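You operate a simulated robot arm through the tools that you are given. There is no shell and no other tool.

You run a simulated robot arm. Do the job below in one go: nothing can be reset, and whatever is moved stays where it is left.

## Task
Dust the calendar seat, then show MARCH and turn the day dial to THU.
Fine: put the brush back. Set down upright: wooden brush. What is to be rubbed or washed off counts as gone when no trace of it is left.
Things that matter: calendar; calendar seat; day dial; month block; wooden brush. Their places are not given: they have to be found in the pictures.

The check looks at the end state, three seconds after you hand in, the way a careful person would. Anything else that was tipped, shoved, dropped, spilled or broken makes it a failure.

## Robot
A 6-joint arm with a two-finger gripper, fixed in place. Base frame: the origin is at the foot of the arm, x ahead of it, y to its left, z up; the work surface is at about z = 0.76. Lengths are in m, angles in degrees, forces in N, time in s.
Its first joint turns from -166.0 to 166.0 degrees. Payload 2.54 kg.
The TCP is the grasp point between the finger pads, 0.03 m short of the fingertips. In the tool frame z runs along the fingers and y along their closing line. The gripper opens to 0.116 m. The gripper's body begins 0.095 m behind the TCP.
Orientation is told as [roll, pitch, yaw] about the base's x, y, z axes, in that order, counted from this pose: with the fingers straight down and closing along the base's y, the tool's x points along the base's -x, its y along +y and its z along -z.

## Interface
- The arm moves only by the tool arm_command. Its argument "motion" is a list of rows, each an object of numbers (a shift or turn left out is 0, a gripper value left out holds the last): "rx", "ry", "rz": the turn, a rotation vector about the tool's x, y, z in degrees; "dx", "dy", "dz": the shift along the tool's x, y, z in m; "hand": the finger opening in m, from 0 to 0.116. In form: [{"rx": .., "ry": .., "rz": .., "dx": .., "dy": .., "dz": .., "hand": ..}, ...]. A call has 1 to 20 rows; each row is the pose to reach, as a shift and turn from the pose commanded when the call began, along the tool's axes at that moment. Each row takes 0.2 s and may step no farther than 0.05 m and 8.6 degrees from the row before; otherwise, or with a gripper value out of range, the whole call is refused. A pose out of reach is approached as far as the arm can. The call stops where the force on the tool passes 70 N (or 10 N more than at its start, if that is more) or the arm is blocked; 0.2 s more then pass. Each finger travels about 0.072 m/s and halts on what it meets, pressing with about 35 N; the grip force reading is that of the motor and also rises with nothing between the fingers. The clock runs only during rows and for 0.2 s after the last one: add rows that repeat a pose to give the fingers time. It gives the time, the measured TCP pose, the force on the tool (base axes), the opening and the grip force at its end, in the units of the frame above (readings bear some noise), with the torque about the TCP (base axes, N m) and any sound that the robot's microphone picked up, and new pictures: "pictures" is both (left out), scene, wrist or none.
- Cameras (640 x 400 px; columns grow to the right, rows downward): "scene" is fixed at [0.3996, 0.4979, 1.3621]; the picture's right is [0.13, 0.99, 0.00], its down [0.93, -0.12, -0.35] and it looks along [-0.34, 0.04, -0.94] (base axes); focal length 346 px, centre (320, 200). "wrist" rides on the gripper at [0.069, -0.015, -0.122] in the tool frame; the picture's right is [0.21, 0.98, 0.00], its down [-0.83, 0.18, -0.53] and it looks along [-0.52, 0.11, 0.85] (tool axes); focal length 251 px, centre (320, 200).
- probe_pixels(camera, pixels): for up to 12 pixels [column, row] of the newest picture of that camera ("zoom" is the newest enlarged one), the place [x, y, z] in the base frame of the surface seen there, good to about 0.002 m. It takes no simulated time.
- inspect(camera, box): a new picture of the part [left, top, right, bottom] of that camera's present view, enlarged. It takes no simulated time.
- close_job(): hands the job in; it is judged then, once.

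Unless the task says otherwise, let go and move clear before handing in.

The tools are called after ">>>" as a command line: name --argument value ..., lists and objects as JSON in quotes. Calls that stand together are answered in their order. arm_command: Moves the arm, as the interface text tells. Its arguments: {"type":"object","properties":{"motion":{"type":"array","items":{"type":"object","properties":{"rx":{"type":"number"},"ry":{"type":"number"},"rz":{"type":"number"},"dx":{"type":"number"},"dy":{"type":"number"},"dz":{"type":"number"},"hand":{"type":"number"}}}},"pictures":{"type":"string","enum":["both","scene","wrist","none"]}},"required":["motion"]} The other tools are called the same way: probe_pixels (camera, pixels) gives the place of the surface under pixels of a picture; inspect (camera, box) takes an enlarged picture of a part of a camera's view; close_job () hands the job in.

At the start:

```text
t: 0.0
ee_pos: [0.3012, 0.4028, 1.1099]
tool_rot: [0.1, 0.0, 0.1]
force: [-0.1, 0.6, 0.0]
wrist_torque: [-0.03, -0.02, 0.01]
opening: 0.116
grasp_force: 0.1
```

scene: 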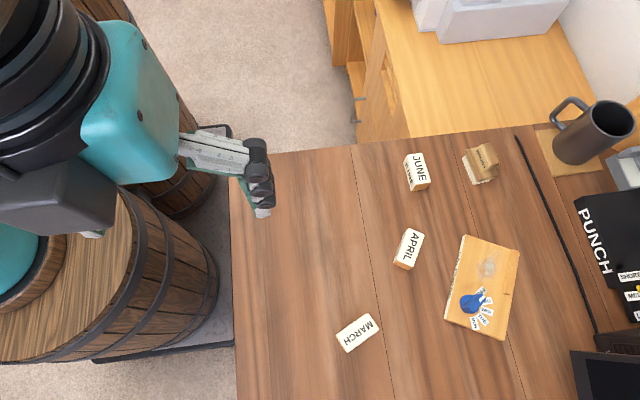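
wrist: 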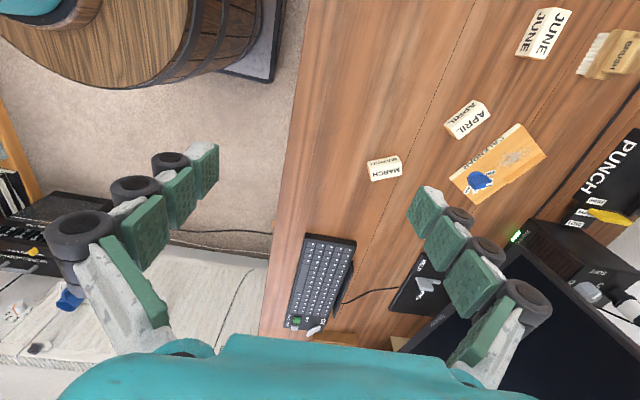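

The scene shows a calendar board at about (482,287) with a blue dial, three month blocks (MARCH at (357,333), APRIL at (408,248), JUNE at (417,171)), and a brush at (481,163). I'll zoom in on these first.

>>> inspect --camera "scene" --box '[430, 220, 540, 350]'

>>> inspect --camera "scene" --box '[390, 130, 520, 210]'

>>> inspect --camera "wrist" --box '[340, 0, 640, 220]'

>>> probe_pixels --camera "scene" --pixels '[[487, 267], [472, 303], [462, 237], [518, 250], [505, 340], [446, 318], [357, 333], [408, 248], [417, 170], [487, 155], [475, 175], [340, 250]]'

```text
3.08 times, centred on (485, 285) of scene
```

zoom: 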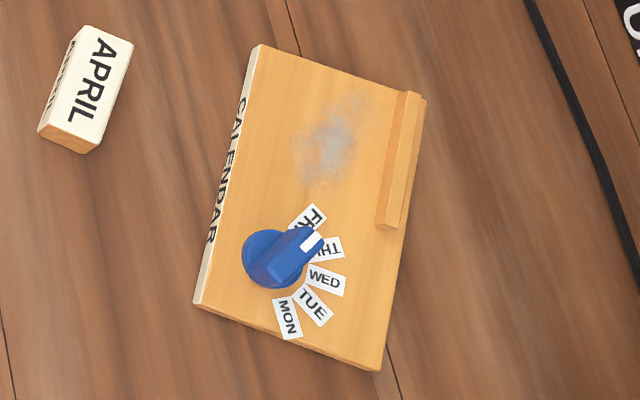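

```text
4.92 times, centred on (455, 170) of scene
```

zoom: 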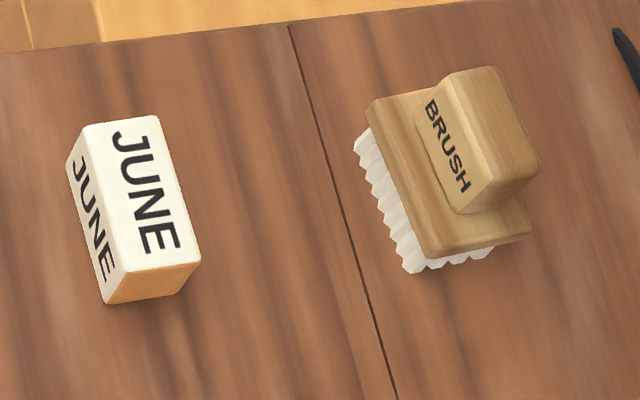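

```text
1.82 times, centred on (490, 110) of wrist
```

zoom: 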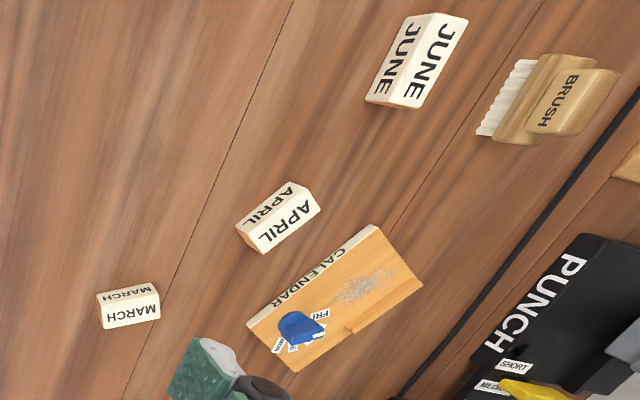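

```text
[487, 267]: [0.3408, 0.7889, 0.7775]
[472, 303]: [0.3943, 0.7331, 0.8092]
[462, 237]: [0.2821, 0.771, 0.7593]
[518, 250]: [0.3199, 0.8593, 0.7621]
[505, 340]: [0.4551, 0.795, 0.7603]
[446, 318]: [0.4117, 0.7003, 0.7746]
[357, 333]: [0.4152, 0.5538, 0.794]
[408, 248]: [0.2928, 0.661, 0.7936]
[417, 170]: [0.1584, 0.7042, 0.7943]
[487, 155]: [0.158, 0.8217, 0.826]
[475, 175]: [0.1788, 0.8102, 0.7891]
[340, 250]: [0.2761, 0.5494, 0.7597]
```

The dial's white mark sits near FRI/THU and the grey dust patch is at zoom (330,140). I'll zoom in tighter on the calendar and the MARCH block, then probe the exact geometry.

>>> inspect --camera "scene" --box '[335, 310, 385, 355]'

>>> probe_pixels --camera "zoom" --pixels '[[320, 200], [100, 200], [200, 300], [400, 100], [520, 200], [300, 340]]'

>>> inspect --camera "scene" --box '[440, 230, 524, 290]'

>>> probe_pixels --camera "zoom" --pixels '[[320, 200], [400, 200], [250, 200], [360, 150], [360, 300], [480, 200], [470, 140], [480, 350], [530, 250], [500, 250], [180, 50], [160, 300]]'

>>> inspect --camera "scene" --box '[440, 275, 510, 345]'

```text
8.89 times, centred on (360, 332) of scene
```

zoom: 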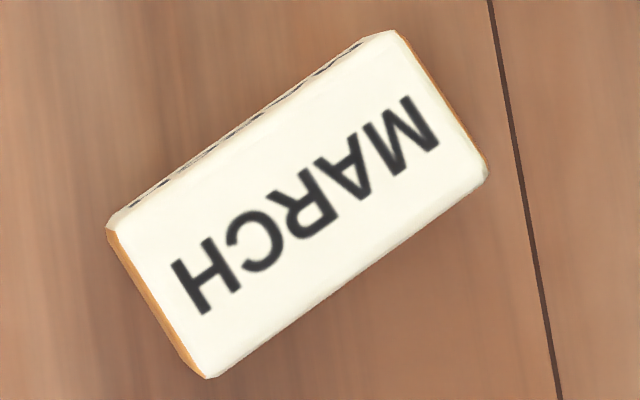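

```text
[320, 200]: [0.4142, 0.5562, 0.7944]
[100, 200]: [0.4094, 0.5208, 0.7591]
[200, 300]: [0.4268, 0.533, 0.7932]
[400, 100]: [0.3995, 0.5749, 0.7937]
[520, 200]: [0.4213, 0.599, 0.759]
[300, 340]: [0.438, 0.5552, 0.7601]
```

```text
6.67 times, centred on (482, 260) of scene
```

zoom: 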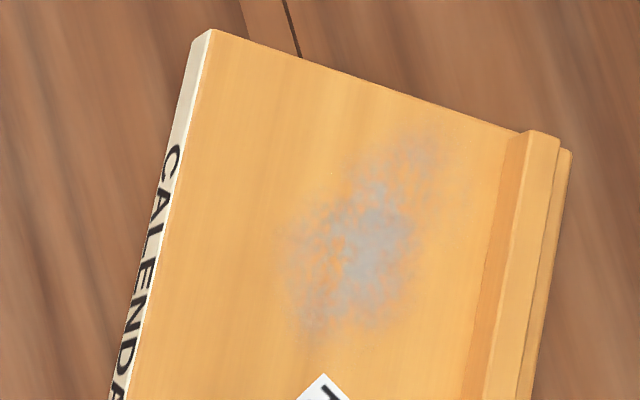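

```text
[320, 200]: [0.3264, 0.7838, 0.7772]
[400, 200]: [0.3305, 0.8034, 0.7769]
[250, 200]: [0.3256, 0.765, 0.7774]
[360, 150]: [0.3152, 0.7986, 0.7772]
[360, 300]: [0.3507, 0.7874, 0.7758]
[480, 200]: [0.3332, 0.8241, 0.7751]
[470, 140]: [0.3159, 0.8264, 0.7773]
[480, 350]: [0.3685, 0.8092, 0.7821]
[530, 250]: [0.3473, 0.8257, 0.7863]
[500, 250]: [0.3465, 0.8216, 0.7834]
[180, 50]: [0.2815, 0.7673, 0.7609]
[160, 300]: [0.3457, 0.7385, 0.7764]
```

```text
5.71 times, centred on (475, 310) of scene
```

zoom: 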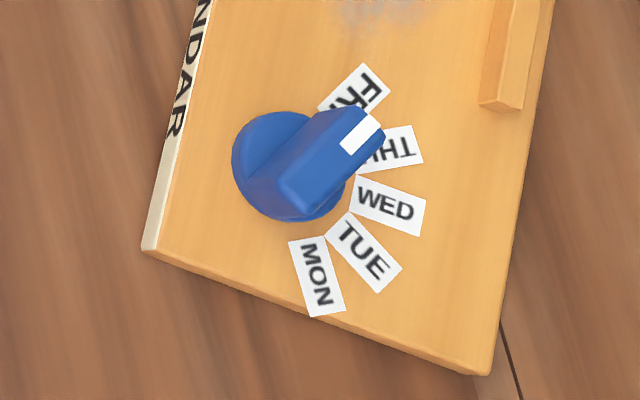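

Now I'll probe the dial: the disc rim, the bar top's ends, the white mark at zoom (360,133), and the label centres.

>>> probe_pixels --camera "zoom" --pixels '[[360, 133], [345, 148], [370, 120], [325, 115], [290, 190], [305, 205], [270, 180], [310, 160], [250, 140], [375, 140], [245, 200], [280, 120]]'

>>> probe_pixels --camera "zoom" --pixels '[[370, 80], [340, 100], [410, 150], [400, 135], [418, 165], [388, 206], [363, 252], [316, 277], [327, 200], [340, 180], [235, 155], [260, 215]]'

```text
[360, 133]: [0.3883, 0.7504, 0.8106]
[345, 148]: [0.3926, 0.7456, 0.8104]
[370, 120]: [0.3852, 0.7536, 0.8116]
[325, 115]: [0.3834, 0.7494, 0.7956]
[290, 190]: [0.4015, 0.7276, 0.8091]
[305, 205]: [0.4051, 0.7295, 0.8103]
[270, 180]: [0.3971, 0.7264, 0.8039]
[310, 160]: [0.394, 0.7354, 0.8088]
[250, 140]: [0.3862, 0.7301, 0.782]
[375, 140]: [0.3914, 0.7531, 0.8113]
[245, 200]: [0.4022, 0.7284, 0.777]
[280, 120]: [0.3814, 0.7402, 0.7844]
```

```text
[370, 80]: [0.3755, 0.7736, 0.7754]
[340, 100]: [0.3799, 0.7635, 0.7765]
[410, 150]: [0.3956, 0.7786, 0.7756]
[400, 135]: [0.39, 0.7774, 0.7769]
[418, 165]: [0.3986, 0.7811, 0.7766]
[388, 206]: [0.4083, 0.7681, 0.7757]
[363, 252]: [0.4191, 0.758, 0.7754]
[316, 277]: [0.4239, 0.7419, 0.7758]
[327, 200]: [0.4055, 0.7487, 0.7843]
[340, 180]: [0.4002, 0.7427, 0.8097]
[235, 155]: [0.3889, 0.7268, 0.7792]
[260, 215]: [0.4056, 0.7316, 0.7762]
```

The pointer bar is directed at about 124° (FRI), with THU at about 95°. The MARCH block's long axis lies near -57°, and the calendar's near -27°. Next I'll probe the brush, blocks and calendar edges precisely.

>>> inspect --camera "scene" --box '[455, 135, 505, 190]'

>>> probe_pixels --camera "zoom" --pixels '[[320, 200], [340, 120], [250, 100], [230, 180], [300, 300], [420, 140], [440, 190], [330, 260], [380, 90], [200, 200], [250, 330], [400, 270]]'

```text
7.27 times, centred on (480, 162) of scene
```

zoom: 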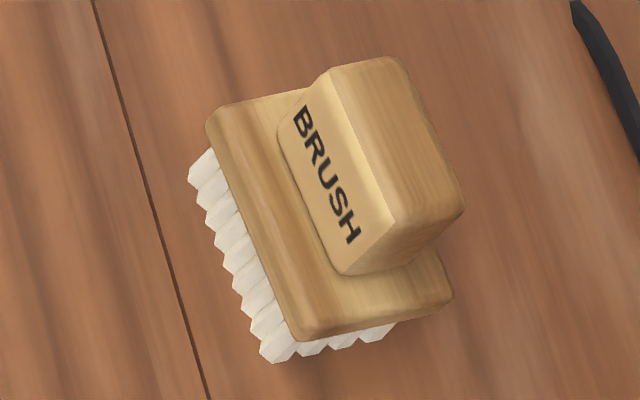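

```text
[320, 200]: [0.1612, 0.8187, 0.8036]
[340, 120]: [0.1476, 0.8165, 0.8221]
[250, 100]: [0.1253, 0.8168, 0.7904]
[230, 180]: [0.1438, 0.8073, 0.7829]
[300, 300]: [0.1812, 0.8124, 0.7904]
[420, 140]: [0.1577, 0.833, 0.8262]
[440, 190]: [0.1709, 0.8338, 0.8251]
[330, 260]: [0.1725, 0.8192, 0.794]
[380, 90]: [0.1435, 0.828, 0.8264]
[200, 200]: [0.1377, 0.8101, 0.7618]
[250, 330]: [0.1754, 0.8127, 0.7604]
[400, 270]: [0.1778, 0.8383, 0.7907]
```

The brush handle's top is a rectangle of about 41 × 18 mm centred near (0.156, 0.827, 0.826), with its long axis at about 6°. I'll move above it at z ≈ 1.0 and look with the wrist camera.

>>> arm_command --motion '[{"dx": 0.0121, "dy": 0.0353, "dz": 0.0092, "hand": 0.06}, {"dx": 0.0242, "dy": 0.0707, "dz": 0.0183}, {"dx": 0.0363, "dy": 0.106, "dz": 0.0275}, {"dx": 0.0483, "dy": 0.1413, "dz": 0.0367}, {"dx": 0.0604, "dy": 0.1767, "dz": 0.0458}, {"dx": 0.0725, "dy": 0.212, "dz": 0.055}, {"dx": 0.0846, "dy": 0.2473, "dz": 0.0642}, {"dx": 0.0967, "dy": 0.2827, "dz": 0.0733}, {"dx": 0.1088, "dy": 0.318, "dz": 0.0825}, {"dx": 0.1208, "dy": 0.3533, "dz": 0.0917}, {"dx": 0.1329, "dy": 0.3887, "dz": 0.1008}, {"dx": 0.145, "dy": 0.424, "dz": 0.11}, {"dx": 0.145, "dy": 0.424, "dz": 0.11}]'

```text
t: 2.8
ee_pos: [0.1576, 0.8257, 1.0006]
tool_rot: [0.0, 0.0, 0.0]
force: [-0.2, -0.5, 0.1]
wrist_torque: [-0.01, -0.03, 0.0]
opening: 0.06
grasp_force: 0.1
```

scene: 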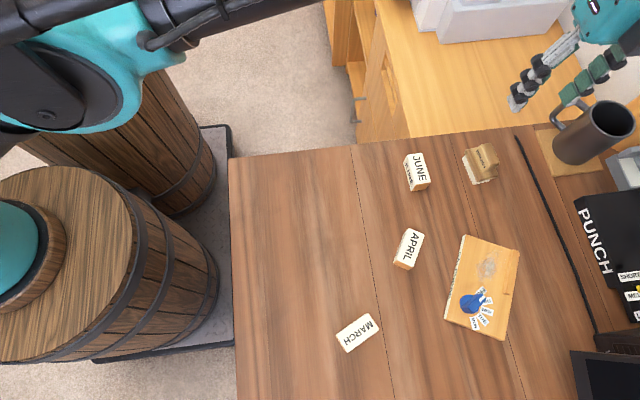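
wrist: 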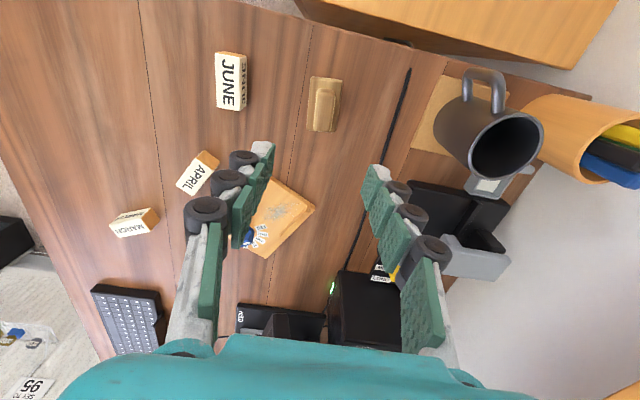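

The brush is in the wrist picture at about (323,105), nearly below the TCP. I'll zoom in and measure the handle.

>>> inspect --camera "wrist" --box '[290, 65, 360, 145]'

>>> probe_pixels --camera "zoom" --pixels '[[320, 200], [300, 120], [380, 120], [290, 280], [370, 280], [340, 100], [330, 300], [260, 200], [400, 200], [270, 100], [250, 300], [390, 330]]'

```text
5.00 times, centred on (325, 105) of wrist
```

zoom: 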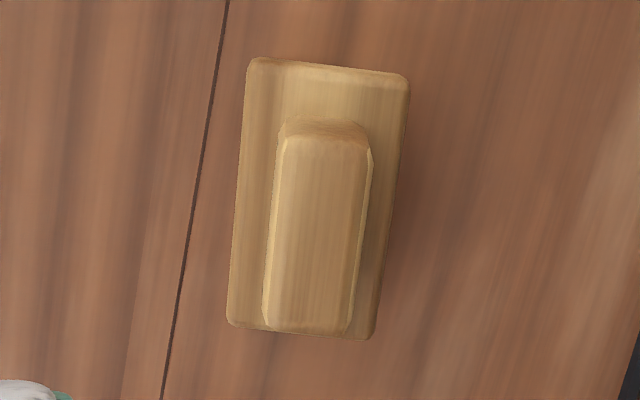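

```text
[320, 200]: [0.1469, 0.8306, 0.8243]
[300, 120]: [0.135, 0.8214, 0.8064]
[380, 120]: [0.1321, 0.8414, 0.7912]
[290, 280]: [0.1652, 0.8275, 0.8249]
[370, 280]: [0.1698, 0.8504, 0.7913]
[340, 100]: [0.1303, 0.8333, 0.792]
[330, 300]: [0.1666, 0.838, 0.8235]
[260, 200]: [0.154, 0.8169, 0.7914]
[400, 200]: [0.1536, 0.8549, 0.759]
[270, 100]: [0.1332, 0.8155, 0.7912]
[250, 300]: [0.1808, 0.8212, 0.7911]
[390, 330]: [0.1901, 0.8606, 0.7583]
```

The brush centre is about (0.154, 0.832) with its axis at about 6.7°, the body top at z 0.791 and the handle top at 0.826. I'll align the yaw and descend part-way to 0.90 to check.

>>> arm_command --motion '[{"dx": 0.003, "dy": 0.0055, "dz": 0.03, "rz": -6.7}, {"dx": 0.003, "dy": 0.0055, "dz": 0.07, "rz": -6.7}, {"dx": 0.003, "dy": 0.0055, "dz": 0.1, "rz": -6.7}, {"dx": 0.003, "dy": 0.0055, "dz": 0.1, "rz": -6.7}]'

```text
t: 3.8
ee_pos: [0.1551, 0.8306, 0.9009]
tool_rot: [0.1, 0.0, 6.6]
force: [1.6, 0.8, 0.3]
wrist_torque: [0.03, 0.01, 0.0]
opening: 0.0602
grasp_force: 0.1
```

scene: 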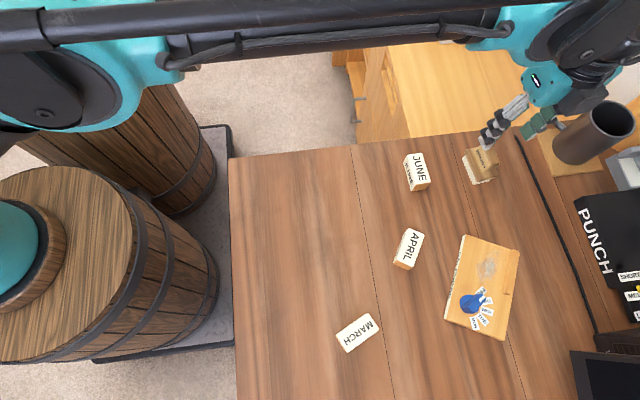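
wrist: 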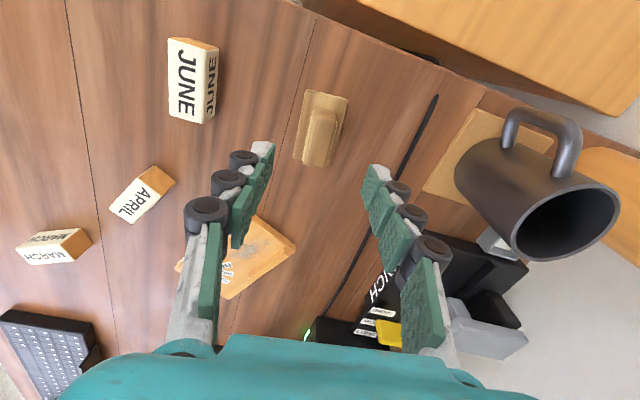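

The handle is at wrist (320,138), between the fingers. I'll measure it once more at this closer range before descending.

>>> inspect --camera "wrist" --box '[285, 85, 357, 170]'

>>> probe_pixels --camera "zoom" --pixels '[[320, 200], [300, 150], [340, 150], [290, 300], [320, 300], [260, 260], [395, 260], [265, 80], [350, 80], [380, 330]]'

```text
4.71 times, centred on (321, 128) of wrist
```

zoom: 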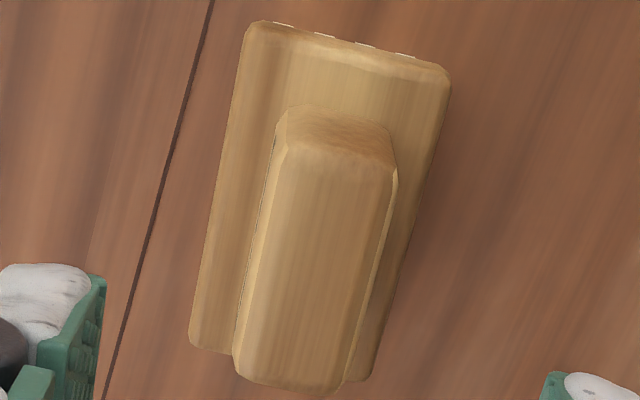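

```text
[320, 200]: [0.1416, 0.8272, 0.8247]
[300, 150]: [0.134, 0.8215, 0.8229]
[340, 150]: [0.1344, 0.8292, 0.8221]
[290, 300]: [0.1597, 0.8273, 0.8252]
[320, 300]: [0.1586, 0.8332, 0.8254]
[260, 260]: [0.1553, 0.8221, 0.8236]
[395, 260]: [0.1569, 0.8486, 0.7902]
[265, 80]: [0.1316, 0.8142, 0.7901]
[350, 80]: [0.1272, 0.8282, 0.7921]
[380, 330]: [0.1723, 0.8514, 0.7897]
```

The handle centre is about (0.154, 0.830), which matches the TCP. I'll descend to TCP z ≈ 0.828, with the tips just above the brush body, and check before closing.

>>> arm_command --motion '[{"dz": 0.03}, {"dz": 0.055}, {"dz": 0.068}, {"dz": 0.0725}, {"dz": 0.0725}]'

```text
t: 5.0
ee_pos: [0.1549, 0.832, 0.8284]
tool_rot: [0.0, -0.1, 6.8]
force: [0.7, -0.8, -0.6]
wrist_torque: [-0.03, -0.01, 0.04]
opening: 0.0601
grasp_force: 0.1
```

scene: 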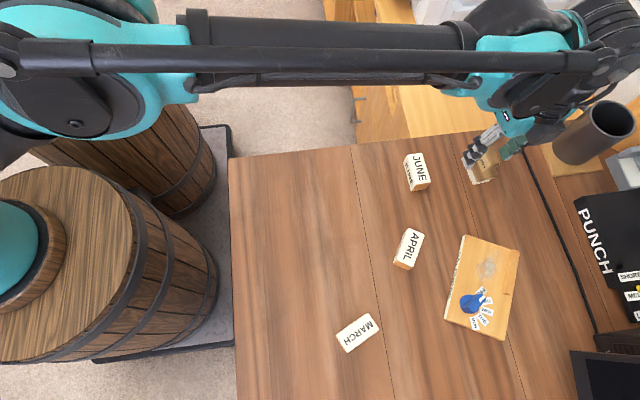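
wrist: 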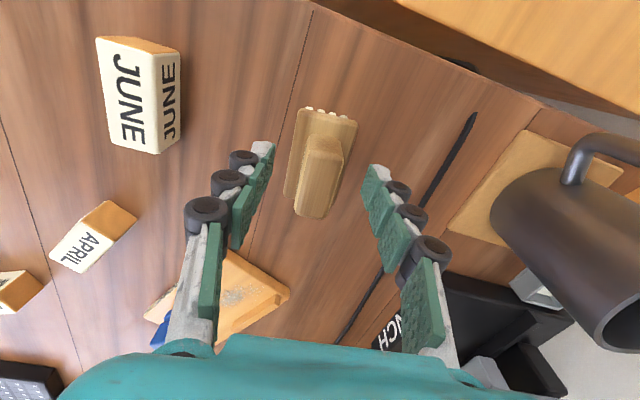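

No contact yet, and the handle is centred between the pads at wrist (318,178). I'll close the gripper.

>>> arm_command --motion '[{"hand": 0.04}, {"hand": 0.025}, {"hand": 0.015}, {"hand": 0.01}, {"hand": 0.01}, {"hand": 0.01}]'

```text
t: 6.4
ee_pos: [0.1547, 0.8321, 0.8278]
tool_rot: [0.0, 0.0, 6.7]
force: [0.7, -0.2, 0.3]
wrist_torque: [0.0, 0.0, 0.02]
opening: 0.0208
grasp_force: 35.4
```

scene: 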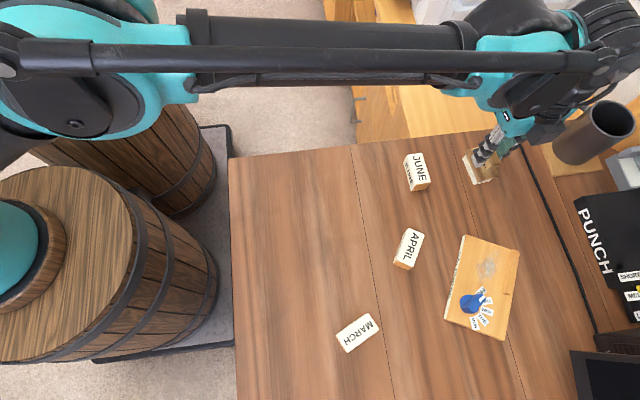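
wrist: 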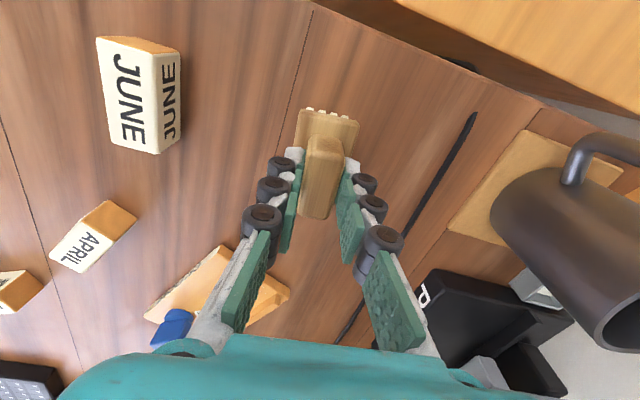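

The grip is firm (opening 0.0208, 35 N) at TCP (0.1548, 0.8320, 0.828), yaw 6.7°. I'll record that pose as the brush's home, then lift straight up 0.1 m.

>>> arm_command --motion '[{"dz": -0.01}, {"dz": -0.04}, {"dz": -0.08}, {"dz": -0.11}, {"dz": -0.11}]'

```text
t: 7.6
ee_pos: [0.1543, 0.8311, 0.9381]
tool_rot: [0.0, -0.1, 6.7]
force: [0.9, -0.3, -0.8]
wrist_torque: [0.02, 0.01, 0.01]
opening: 0.0206
grasp_force: 34.6
```

scene: 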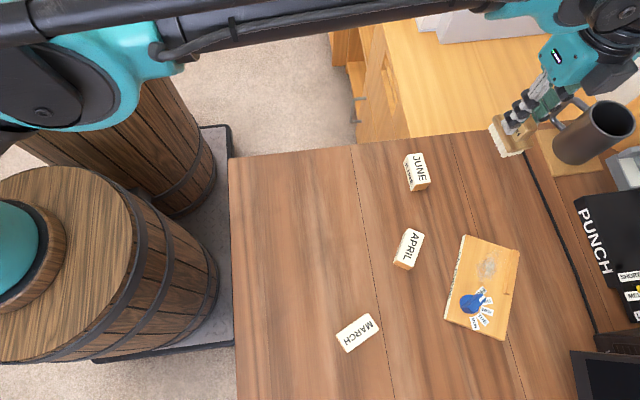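
wrist: 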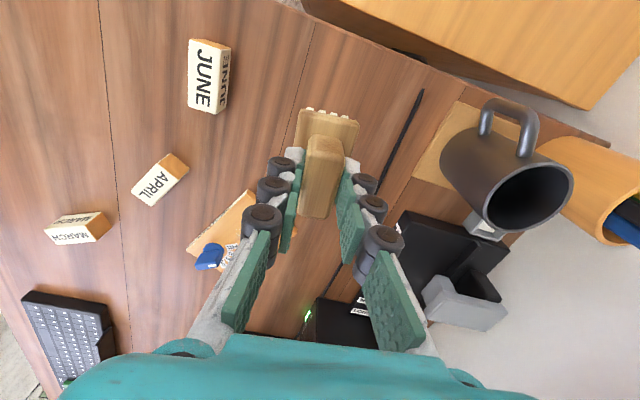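

The brush is held upright and clear. Before moving it over the board I'll get precise calendar edges and rail points from the unobstructed scene view.

>>> inspect --camera "scene" --box '[435, 225, 530, 345]'

>>> probe_pixels --camera "zoom" --pixels '[[250, 50], [225, 180], [205, 270], [310, 70], [360, 86], [420, 98], [412, 160], [395, 220], [388, 228], [300, 335], [350, 352], [405, 250]]'

>>> probe_pixels --camera "zoom" --pixels '[[400, 92], [395, 110], [388, 160], [380, 205], [410, 120], [404, 170], [392, 224], [300, 130], [330, 190], [360, 100], [420, 150], [415, 200]]'

```text
3.33 times, centred on (482, 285) of scene
```

zoom: 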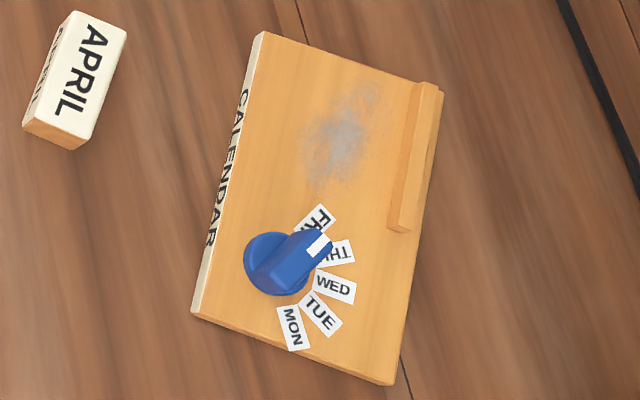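

```text
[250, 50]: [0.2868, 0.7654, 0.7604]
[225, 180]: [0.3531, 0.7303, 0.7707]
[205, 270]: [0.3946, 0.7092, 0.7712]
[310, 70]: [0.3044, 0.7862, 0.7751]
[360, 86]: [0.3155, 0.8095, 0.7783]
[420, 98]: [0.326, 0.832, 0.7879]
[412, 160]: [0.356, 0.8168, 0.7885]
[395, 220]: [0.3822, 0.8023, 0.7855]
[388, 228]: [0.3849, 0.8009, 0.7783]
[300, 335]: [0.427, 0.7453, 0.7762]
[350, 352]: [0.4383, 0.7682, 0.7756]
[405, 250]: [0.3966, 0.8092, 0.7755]
```

```text
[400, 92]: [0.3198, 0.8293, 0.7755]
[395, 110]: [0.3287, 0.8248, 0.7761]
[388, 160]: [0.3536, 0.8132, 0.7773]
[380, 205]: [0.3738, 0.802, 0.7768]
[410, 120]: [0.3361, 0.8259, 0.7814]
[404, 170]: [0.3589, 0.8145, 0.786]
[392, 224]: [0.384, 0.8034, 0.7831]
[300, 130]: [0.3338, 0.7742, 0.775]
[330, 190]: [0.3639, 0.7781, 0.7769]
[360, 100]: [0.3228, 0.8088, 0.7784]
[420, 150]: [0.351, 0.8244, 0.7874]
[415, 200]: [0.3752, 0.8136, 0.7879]
```

The calendar axis is about -27°: u=(0.891,-0.454) along it, v=(0.454,0.891) towards the back. The rail face is at v≈0.889 and the dust is centred at about (0.338, 0.792), in line with the rail's middle. I'll bring the brush above it, turned to -27°.

>>> arm_command --motion '[{"dx": -0.0296, "dy": -0.0097, "rz": 5.6}, {"dx": -0.0593, "dy": -0.0193, "rz": 11.2}, {"dx": -0.0889, "dy": -0.029, "rz": 16.8}, {"dx": -0.1185, "dy": -0.0386, "rz": 22.5}, {"dx": -0.1482, "dy": -0.0483, "rz": 28.1}, {"dx": -0.1778, "dy": -0.0579, "rz": 33.7, "dz": 0.02}, {"dx": -0.1778, "dy": -0.0579, "rz": 33.7, "dz": 0.05}, {"dx": -0.1778, "dy": -0.0579, "rz": 33.7, "dz": 0.065}, {"dx": -0.1778, "dy": -0.0579, "rz": 33.7, "dz": 0.065}]'

```text
t: 9.6
ee_pos: [0.3369, 0.7952, 0.8722]
tool_rot: [0.1, 0.0, -27.0]
force: [-0.1, 0.0, -1.0]
wrist_torque: [-0.02, -0.04, 0.01]
opening: 0.0208
grasp_force: 34.9
```

scene: 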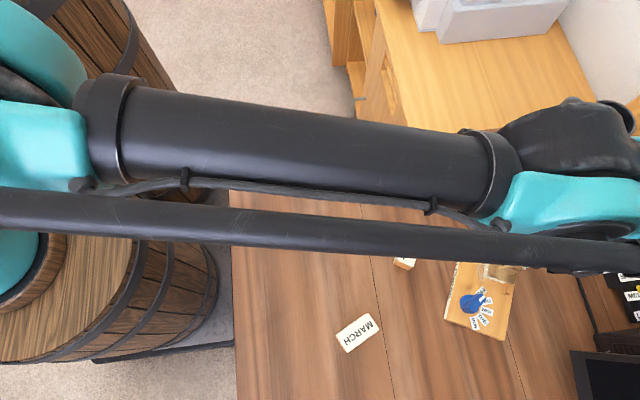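
wrist: 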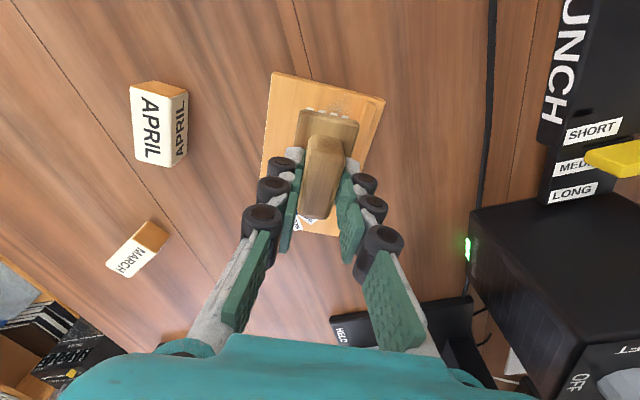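

The brush is over the seat at z 0.872, with the bristles about 27 mm above the board and some dust visible beyond the brush at wrist (335,95). I'll zoom to check the position against the rail and dial.

>>> inspect --camera "wrist" --box '[250, 60, 400, 245]'

>>> inspect --camera "scene" --box '[430, 220, 540, 350]'

```text
2.16 times, centred on (325, 152) of wrist
```

zoom: 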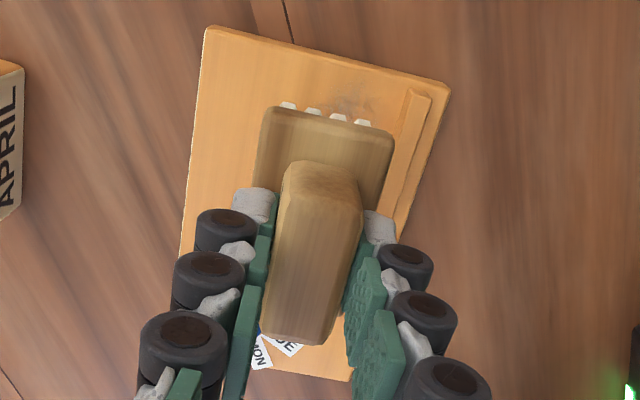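

```text
3.08 times, centred on (485, 285) of scene
```

zoom: 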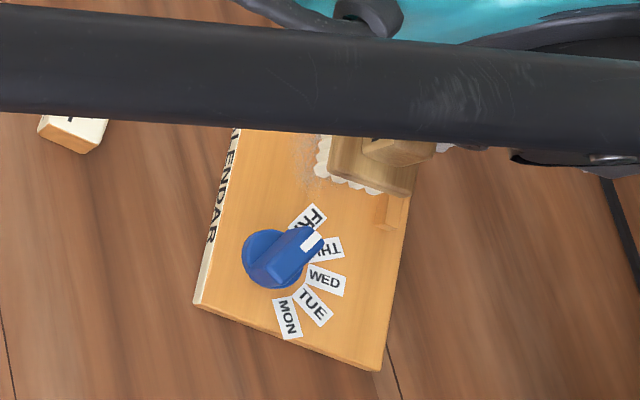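

In this frame tool x = -u and tool y = +v. I'll descend gently until just above contact and watch the force.

>>> arm_command --motion '[{"dz": 0.01}, {"dz": 0.018}, {"dz": 0.022}, {"dz": 0.024}, {"dz": 0.025}, {"dz": 0.025}]' --pictures "wrist"

```text
t: 11.0
ee_pos: [0.3371, 0.7947, 0.8481]
tool_rot: [0.1, 0.1, -27.0]
force: [0.3, -1.7, -1.4]
wrist_torque: [-0.02, -0.01, 0.01]
opening: 0.0209
grasp_force: 35.3
```

wrist: 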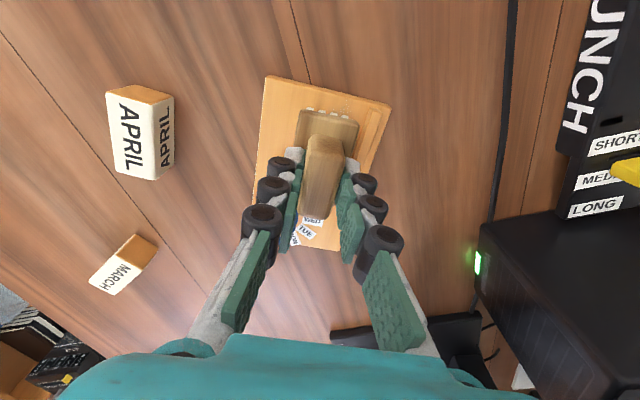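

No contact yet at z 0.848. I'll continue down a millimetre at a time.

>>> arm_command --motion '[{"dz": 0.001}, {"dz": 0.0015}, {"dz": 0.002}, {"dz": 0.0025}, {"dz": 0.0025}]' --pictures "none"

```text
t: 12.2
ee_pos: [0.337, 0.7943, 0.8445]
tool_rot: [0.1, 0.0, -27.0]
force: [0.3, 1.8, -1.1]
wrist_torque: [0.01, 0.01, 0.01]
opening: 0.0206
grasp_force: 34.8
```

At z ≈ 0.8445 the force is still about zero. I'll go a little further.

>>> arm_command --motion '[{"dz": 0.0005}, {"dz": 0.001}, {"dz": 0.001}]' --pictures "none"

>>> inspect --camera "scene" --box '[430, 220, 540, 350]'

```text
t: 13.0
ee_pos: [0.3375, 0.7945, 0.8448]
tool_rot: [0.1, -0.1, -26.9]
force: [0.1, -0.5, -0.6]
wrist_torque: [0.0, 0.03, 0.01]
opening: 0.0208
grasp_force: 35.1
```

```text
3.08 times, centred on (485, 285) of scene
```

zoom: 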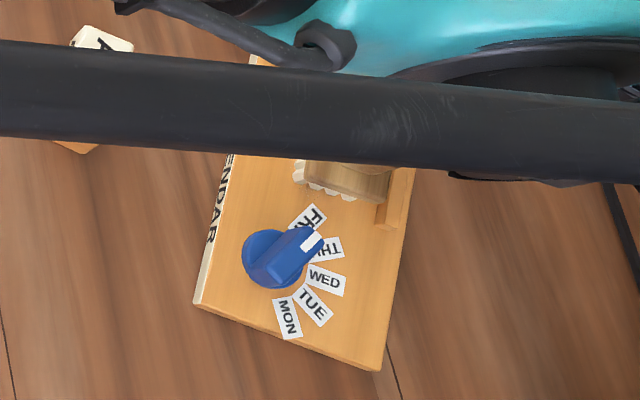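

I'll keep lowering in 0.5–1 mm steps until a small upward force shows.

>>> arm_command --motion '[{"dz": 0.0005}, {"dz": 0.001}, {"dz": 0.001}]' --pictures "none"

```text
t: 13.8
ee_pos: [0.3376, 0.7955, 0.8435]
tool_rot: [0.1, 0.0, -27.0]
force: [1.7, 0.7, 4.5]
wrist_torque: [-0.01, -0.1, -0.03]
opening: 0.0212
grasp_force: 35.4
```

Contact: about 4.5 N upward at z ≈ 0.8435. I'll make a light back-and-forth stroke along the seat at this height and look at the effect.

>>> arm_command --motion '[{"dx": 0.008}, {"dx": 0.016}, {"dx": 0.024}, {"dx": 0.016}, {"dx": 0.008}, {"dx": 0.0}, {"dx": -0.008}, {"dx": -0.016}, {"dx": -0.008}, {"dx": 0.0}]' --pictures "both"

>>> inspect --camera "wrist" --box '[250, 60, 400, 245]'

>>> inspect --camera "scene" --box '[430, 220, 540, 350]'

```text
t: 16.0
ee_pos: [0.3376, 0.7957, 0.8451]
tool_rot: [0.1, -0.1, -27.0]
force: [-0.5, 0.3, -0.2]
wrist_torque: [-0.01, 0.03, 0.02]
opening: 0.0205
grasp_force: 35.4
```

scene: 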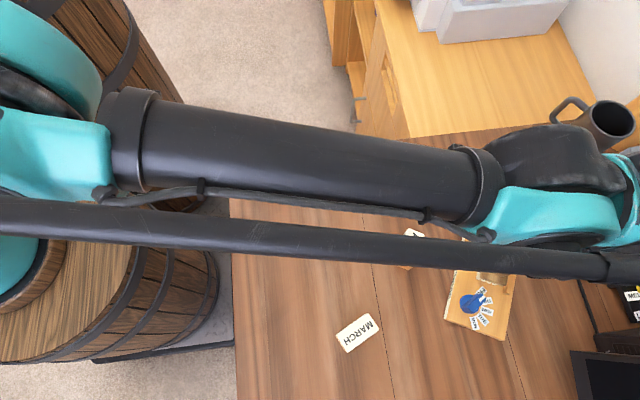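
wrist: 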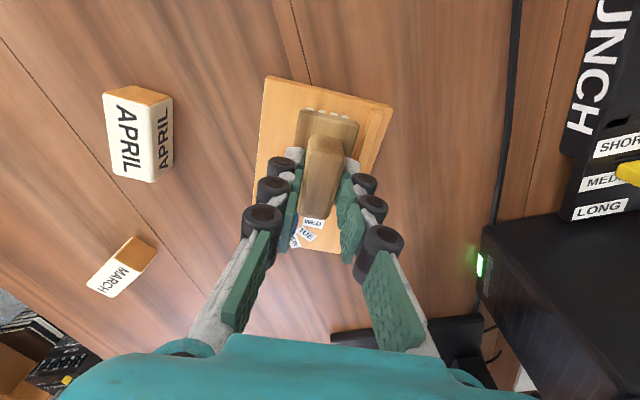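

```text
2.16 times, centred on (325, 152) of wrist
```

zoom: 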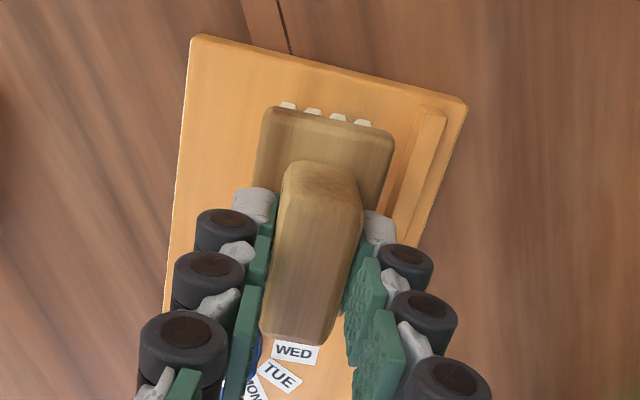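

```text
3.08 times, centred on (485, 285) of scene
```

zoom: 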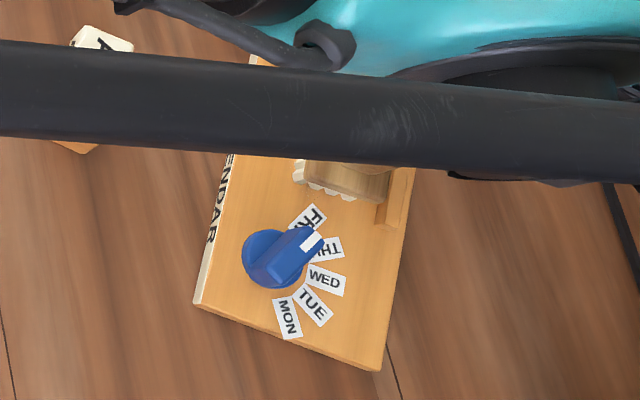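

The dust that showed beyond the brush, at wrist zoom (350,95), has gone after one pass and the calendar hasn't shifted. Next I'll do wider strokes with a touch more pressure, covering both the rail side and the front side of the patch.

>>> arm_command --motion '[{"dz": 0.001, "dy": 0.003}, {"dz": 0.001, "dy": 0.003, "dx": 0.01}, {"dz": 0.001, "dy": 0.003, "dx": 0.02}, {"dz": 0.001, "dy": 0.003, "dx": 0.028}, {"dz": 0.001, "dy": 0.003, "dx": 0.018}, {"dz": 0.001, "dy": 0.003, "dx": 0.008}, {"dz": 0.001, "dy": 0.003, "dx": -0.002}, {"dz": 0.001, "dy": 0.003, "dx": -0.012}, {"dz": 0.001, "dy": 0.003, "dx": -0.018}, {"dz": 0.001, "dy": -0.004, "dx": -0.018}, {"dz": 0.001, "dy": -0.01, "dx": -0.01}, {"dz": 0.001, "dy": -0.01, "dx": 0.0}, {"dz": 0.001, "dy": -0.01, "dx": 0.01}, {"dz": 0.001, "dy": -0.01, "dx": 0.02}, {"dz": 0.001, "dy": -0.01, "dx": 0.028}, {"dz": 0.001, "dy": -0.004, "dx": 0.028}, {"dz": 0.001, "dy": -0.003, "dx": 0.018}, {"dz": 0.001, "dy": -0.003, "dx": 0.008}, {"dz": 0.001, "dy": -0.003, "dx": -0.002}, {"dz": 0.001, "dy": -0.003, "dx": -0.01}]' --pictures "wrist"

```text
t: 20.2
ee_pos: [0.3452, 0.7875, 0.8436]
tool_rot: [0.2, 0.0, -27.0]
force: [-9.7, 7.0, 16.4]
wrist_torque: [0.42, 0.61, 0.01]
opening: 0.0207
grasp_force: 35.1
```

wrist: 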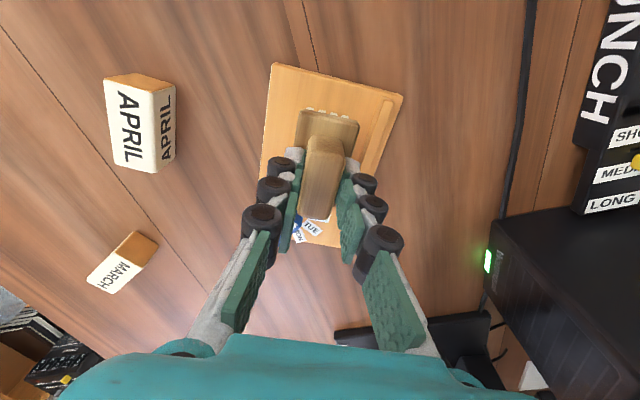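

Force rose to about 16 N with about 12 N of friction, which is more than I want. I'll lift straight off now and check the dust and the calendar's position.

>>> arm_command --motion '[{"dz": -0.004}, {"dz": -0.03}, {"dz": -0.07}, {"dz": -0.09}, {"dz": -0.09}]' --pictures "both"

>>> inspect --camera "wrist" --box '[240, 40, 420, 245]'

>>> inspect --camera "scene" --box '[430, 220, 540, 350]'

```text
t: 21.4
ee_pos: [0.3447, 0.787, 0.9335]
tool_rot: [0.1, 0.0, -27.0]
force: [-0.6, 0.1, -1.3]
wrist_torque: [-0.01, 0.04, 0.02]
opening: 0.0208
grasp_force: 35.4
```

scene: 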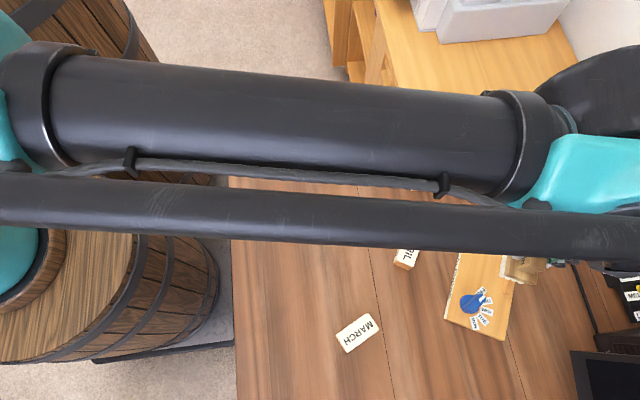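
wrist: 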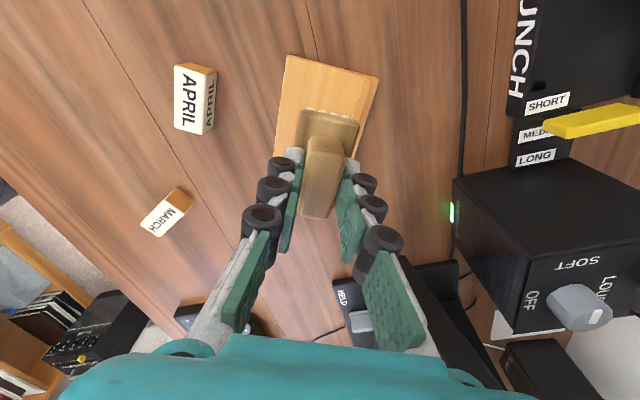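

```text
1.95 times, centred on (330, 142) of wrist
```

zoom: 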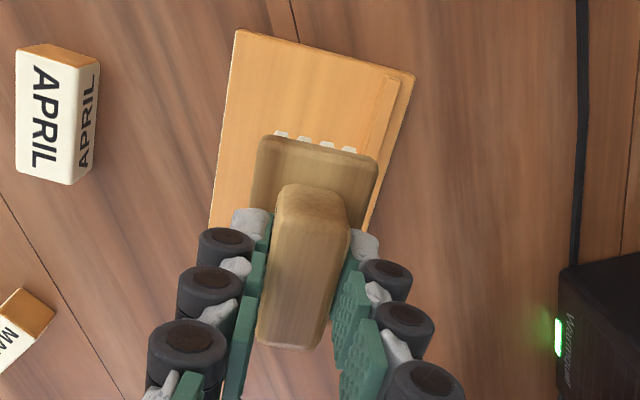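

```text
3.08 times, centred on (485, 285) of scene
```

zoom: 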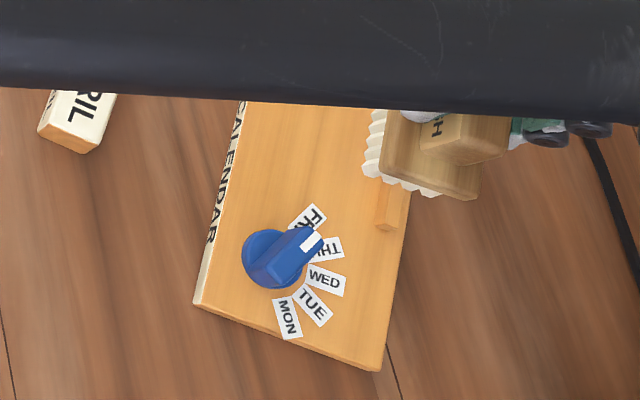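

The calendar's corner is still at zoom (193,303), so it hasn't moved, and the visible part of the seat looks clean. I'll carry the brush back above its home so the scene camera can see the whole seat.

>>> arm_command --motion '[{"dx": 0.0317, "dy": -0.0079, "rz": -5.62}, {"dx": 0.0633, "dy": -0.0158, "rz": -11.23}, {"dx": 0.095, "dy": -0.0238, "rz": -16.85}, {"dx": 0.1267, "dy": -0.0317, "rz": -22.47}, {"dx": 0.1583, "dy": -0.0396, "rz": -28.08}, {"dx": 0.19, "dy": -0.0475, "rz": -33.7}, {"dx": 0.19, "dy": -0.0475, "rz": -33.7}]' --pictures "both"

>>> inspect --camera "scene" --box '[440, 230, 524, 290]'

>>> inspect --camera "scene" --box '[435, 225, 530, 345]'

```text
t: 23.0
ee_pos: [0.1536, 0.8323, 0.9313]
tool_rot: [0.0, 0.0, 6.7]
force: [-0.3, -0.2, -1.0]
wrist_torque: [0.01, 0.03, -0.06]
opening: 0.0206
grasp_force: 35.1
```

scene: 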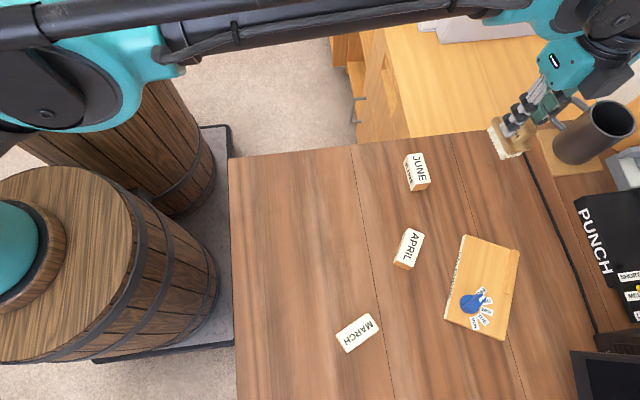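
wrist: 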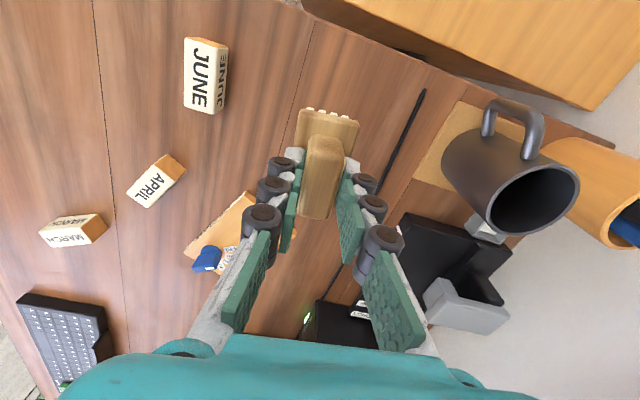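

```text
6.67 times, centred on (482, 260) of scene
```

zoom: 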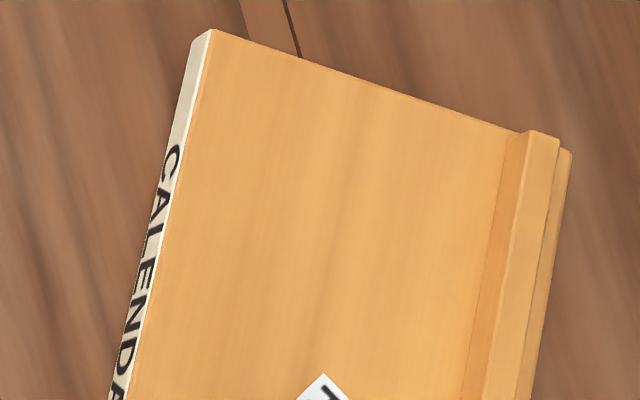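

```text
3.33 times, centred on (482, 285) of scene
```

zoom: 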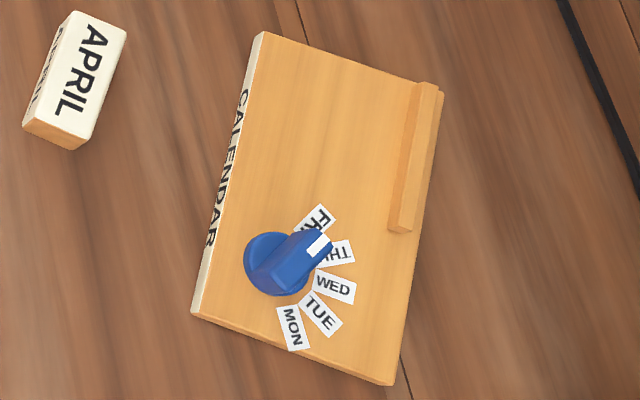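

The seat looks clean and the calendar is in exactly the same pixels, (211,30) and (571,152). I'll take one tighter zoom for faint traces before putting the brush down.

>>> inspect --camera "scene" --box '[470, 240, 515, 268]'

>>> inspect --camera "scene" --box '[465, 262, 510, 290]'

>>> inspect --camera "scene" --box '[470, 90, 560, 180]'

```text
14.22 times, centred on (492, 254) of scene
```

zoom: 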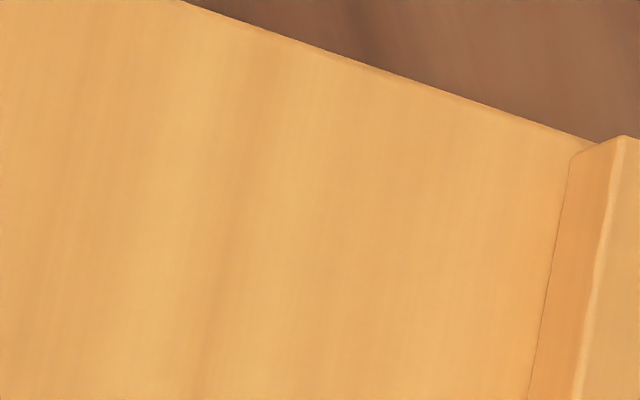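

```text
14.22 times, centred on (488, 276) of scene
```

zoom: 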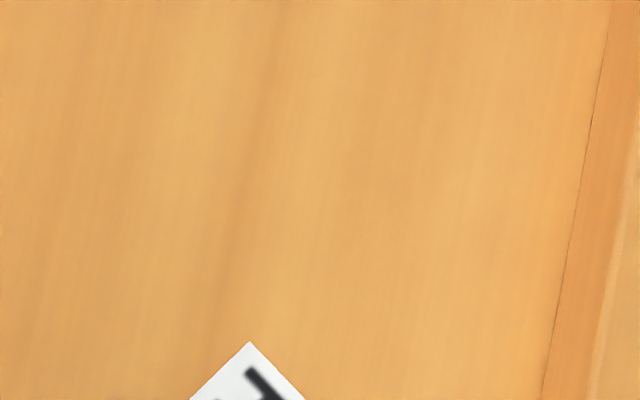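

```text
4.44 times, centred on (515, 135) of scene
```

zoom: 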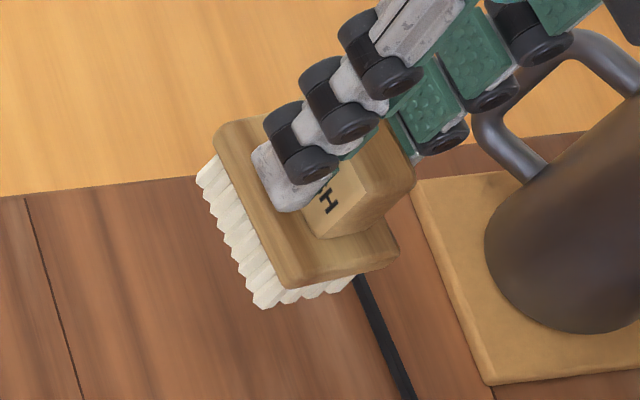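

No trace of dust remains. I'll lower the brush back to its home, quickly at first and then slowly for the last few millimetres.

>>> arm_command --motion '[{"dz": 0.03}, {"dz": 0.065}, {"dz": 0.09}, {"dz": 0.098}, {"dz": 0.1005}, {"dz": 0.1005}]' --pictures "scene"

```text
t: 24.4
ee_pos: [0.1549, 0.8317, 0.8315]
tool_rot: [0.0, -0.1, 6.7]
force: [-0.9, 0.1, -1.3]
wrist_torque: [0.0, 0.01, 0.0]
opening: 0.0208
grasp_force: 35.3
```

scene: 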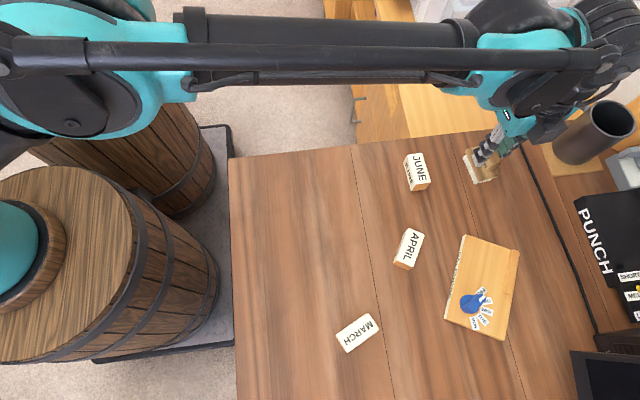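

The brush is about 4 mm above the table. I'll settle it down in half-millimetre steps.

>>> arm_command --motion '[{"dz": 0.001}, {"dz": 0.002}, {"dz": 0.0025}, {"dz": 0.003}, {"dz": 0.003}]' --pictures "none"

```text
t: 25.6
ee_pos: [0.1552, 0.8318, 0.8304]
tool_rot: [0.0, 0.1, 6.8]
force: [-0.4, 0.0, 0.6]
wrist_torque: [-0.02, -0.02, 0.01]
opening: 0.0208
grasp_force: 35.1
```

Fz has gone from about -1.2 to +0.6 N, so it is touching or nearly so. One more small step to be sure.

>>> arm_command --motion '[{"dz": 0.0005}, {"dz": 0.0008}, {"dz": 0.0008}]' --pictures "none"

```text
t: 26.4
ee_pos: [0.1547, 0.8317, 0.8285]
tool_rot: [0.0, 0.0, 6.7]
force: [0.3, -0.1, 0.0]
wrist_torque: [0.04, -0.06, 0.02]
opening: 0.0205
grasp_force: 35.2
```

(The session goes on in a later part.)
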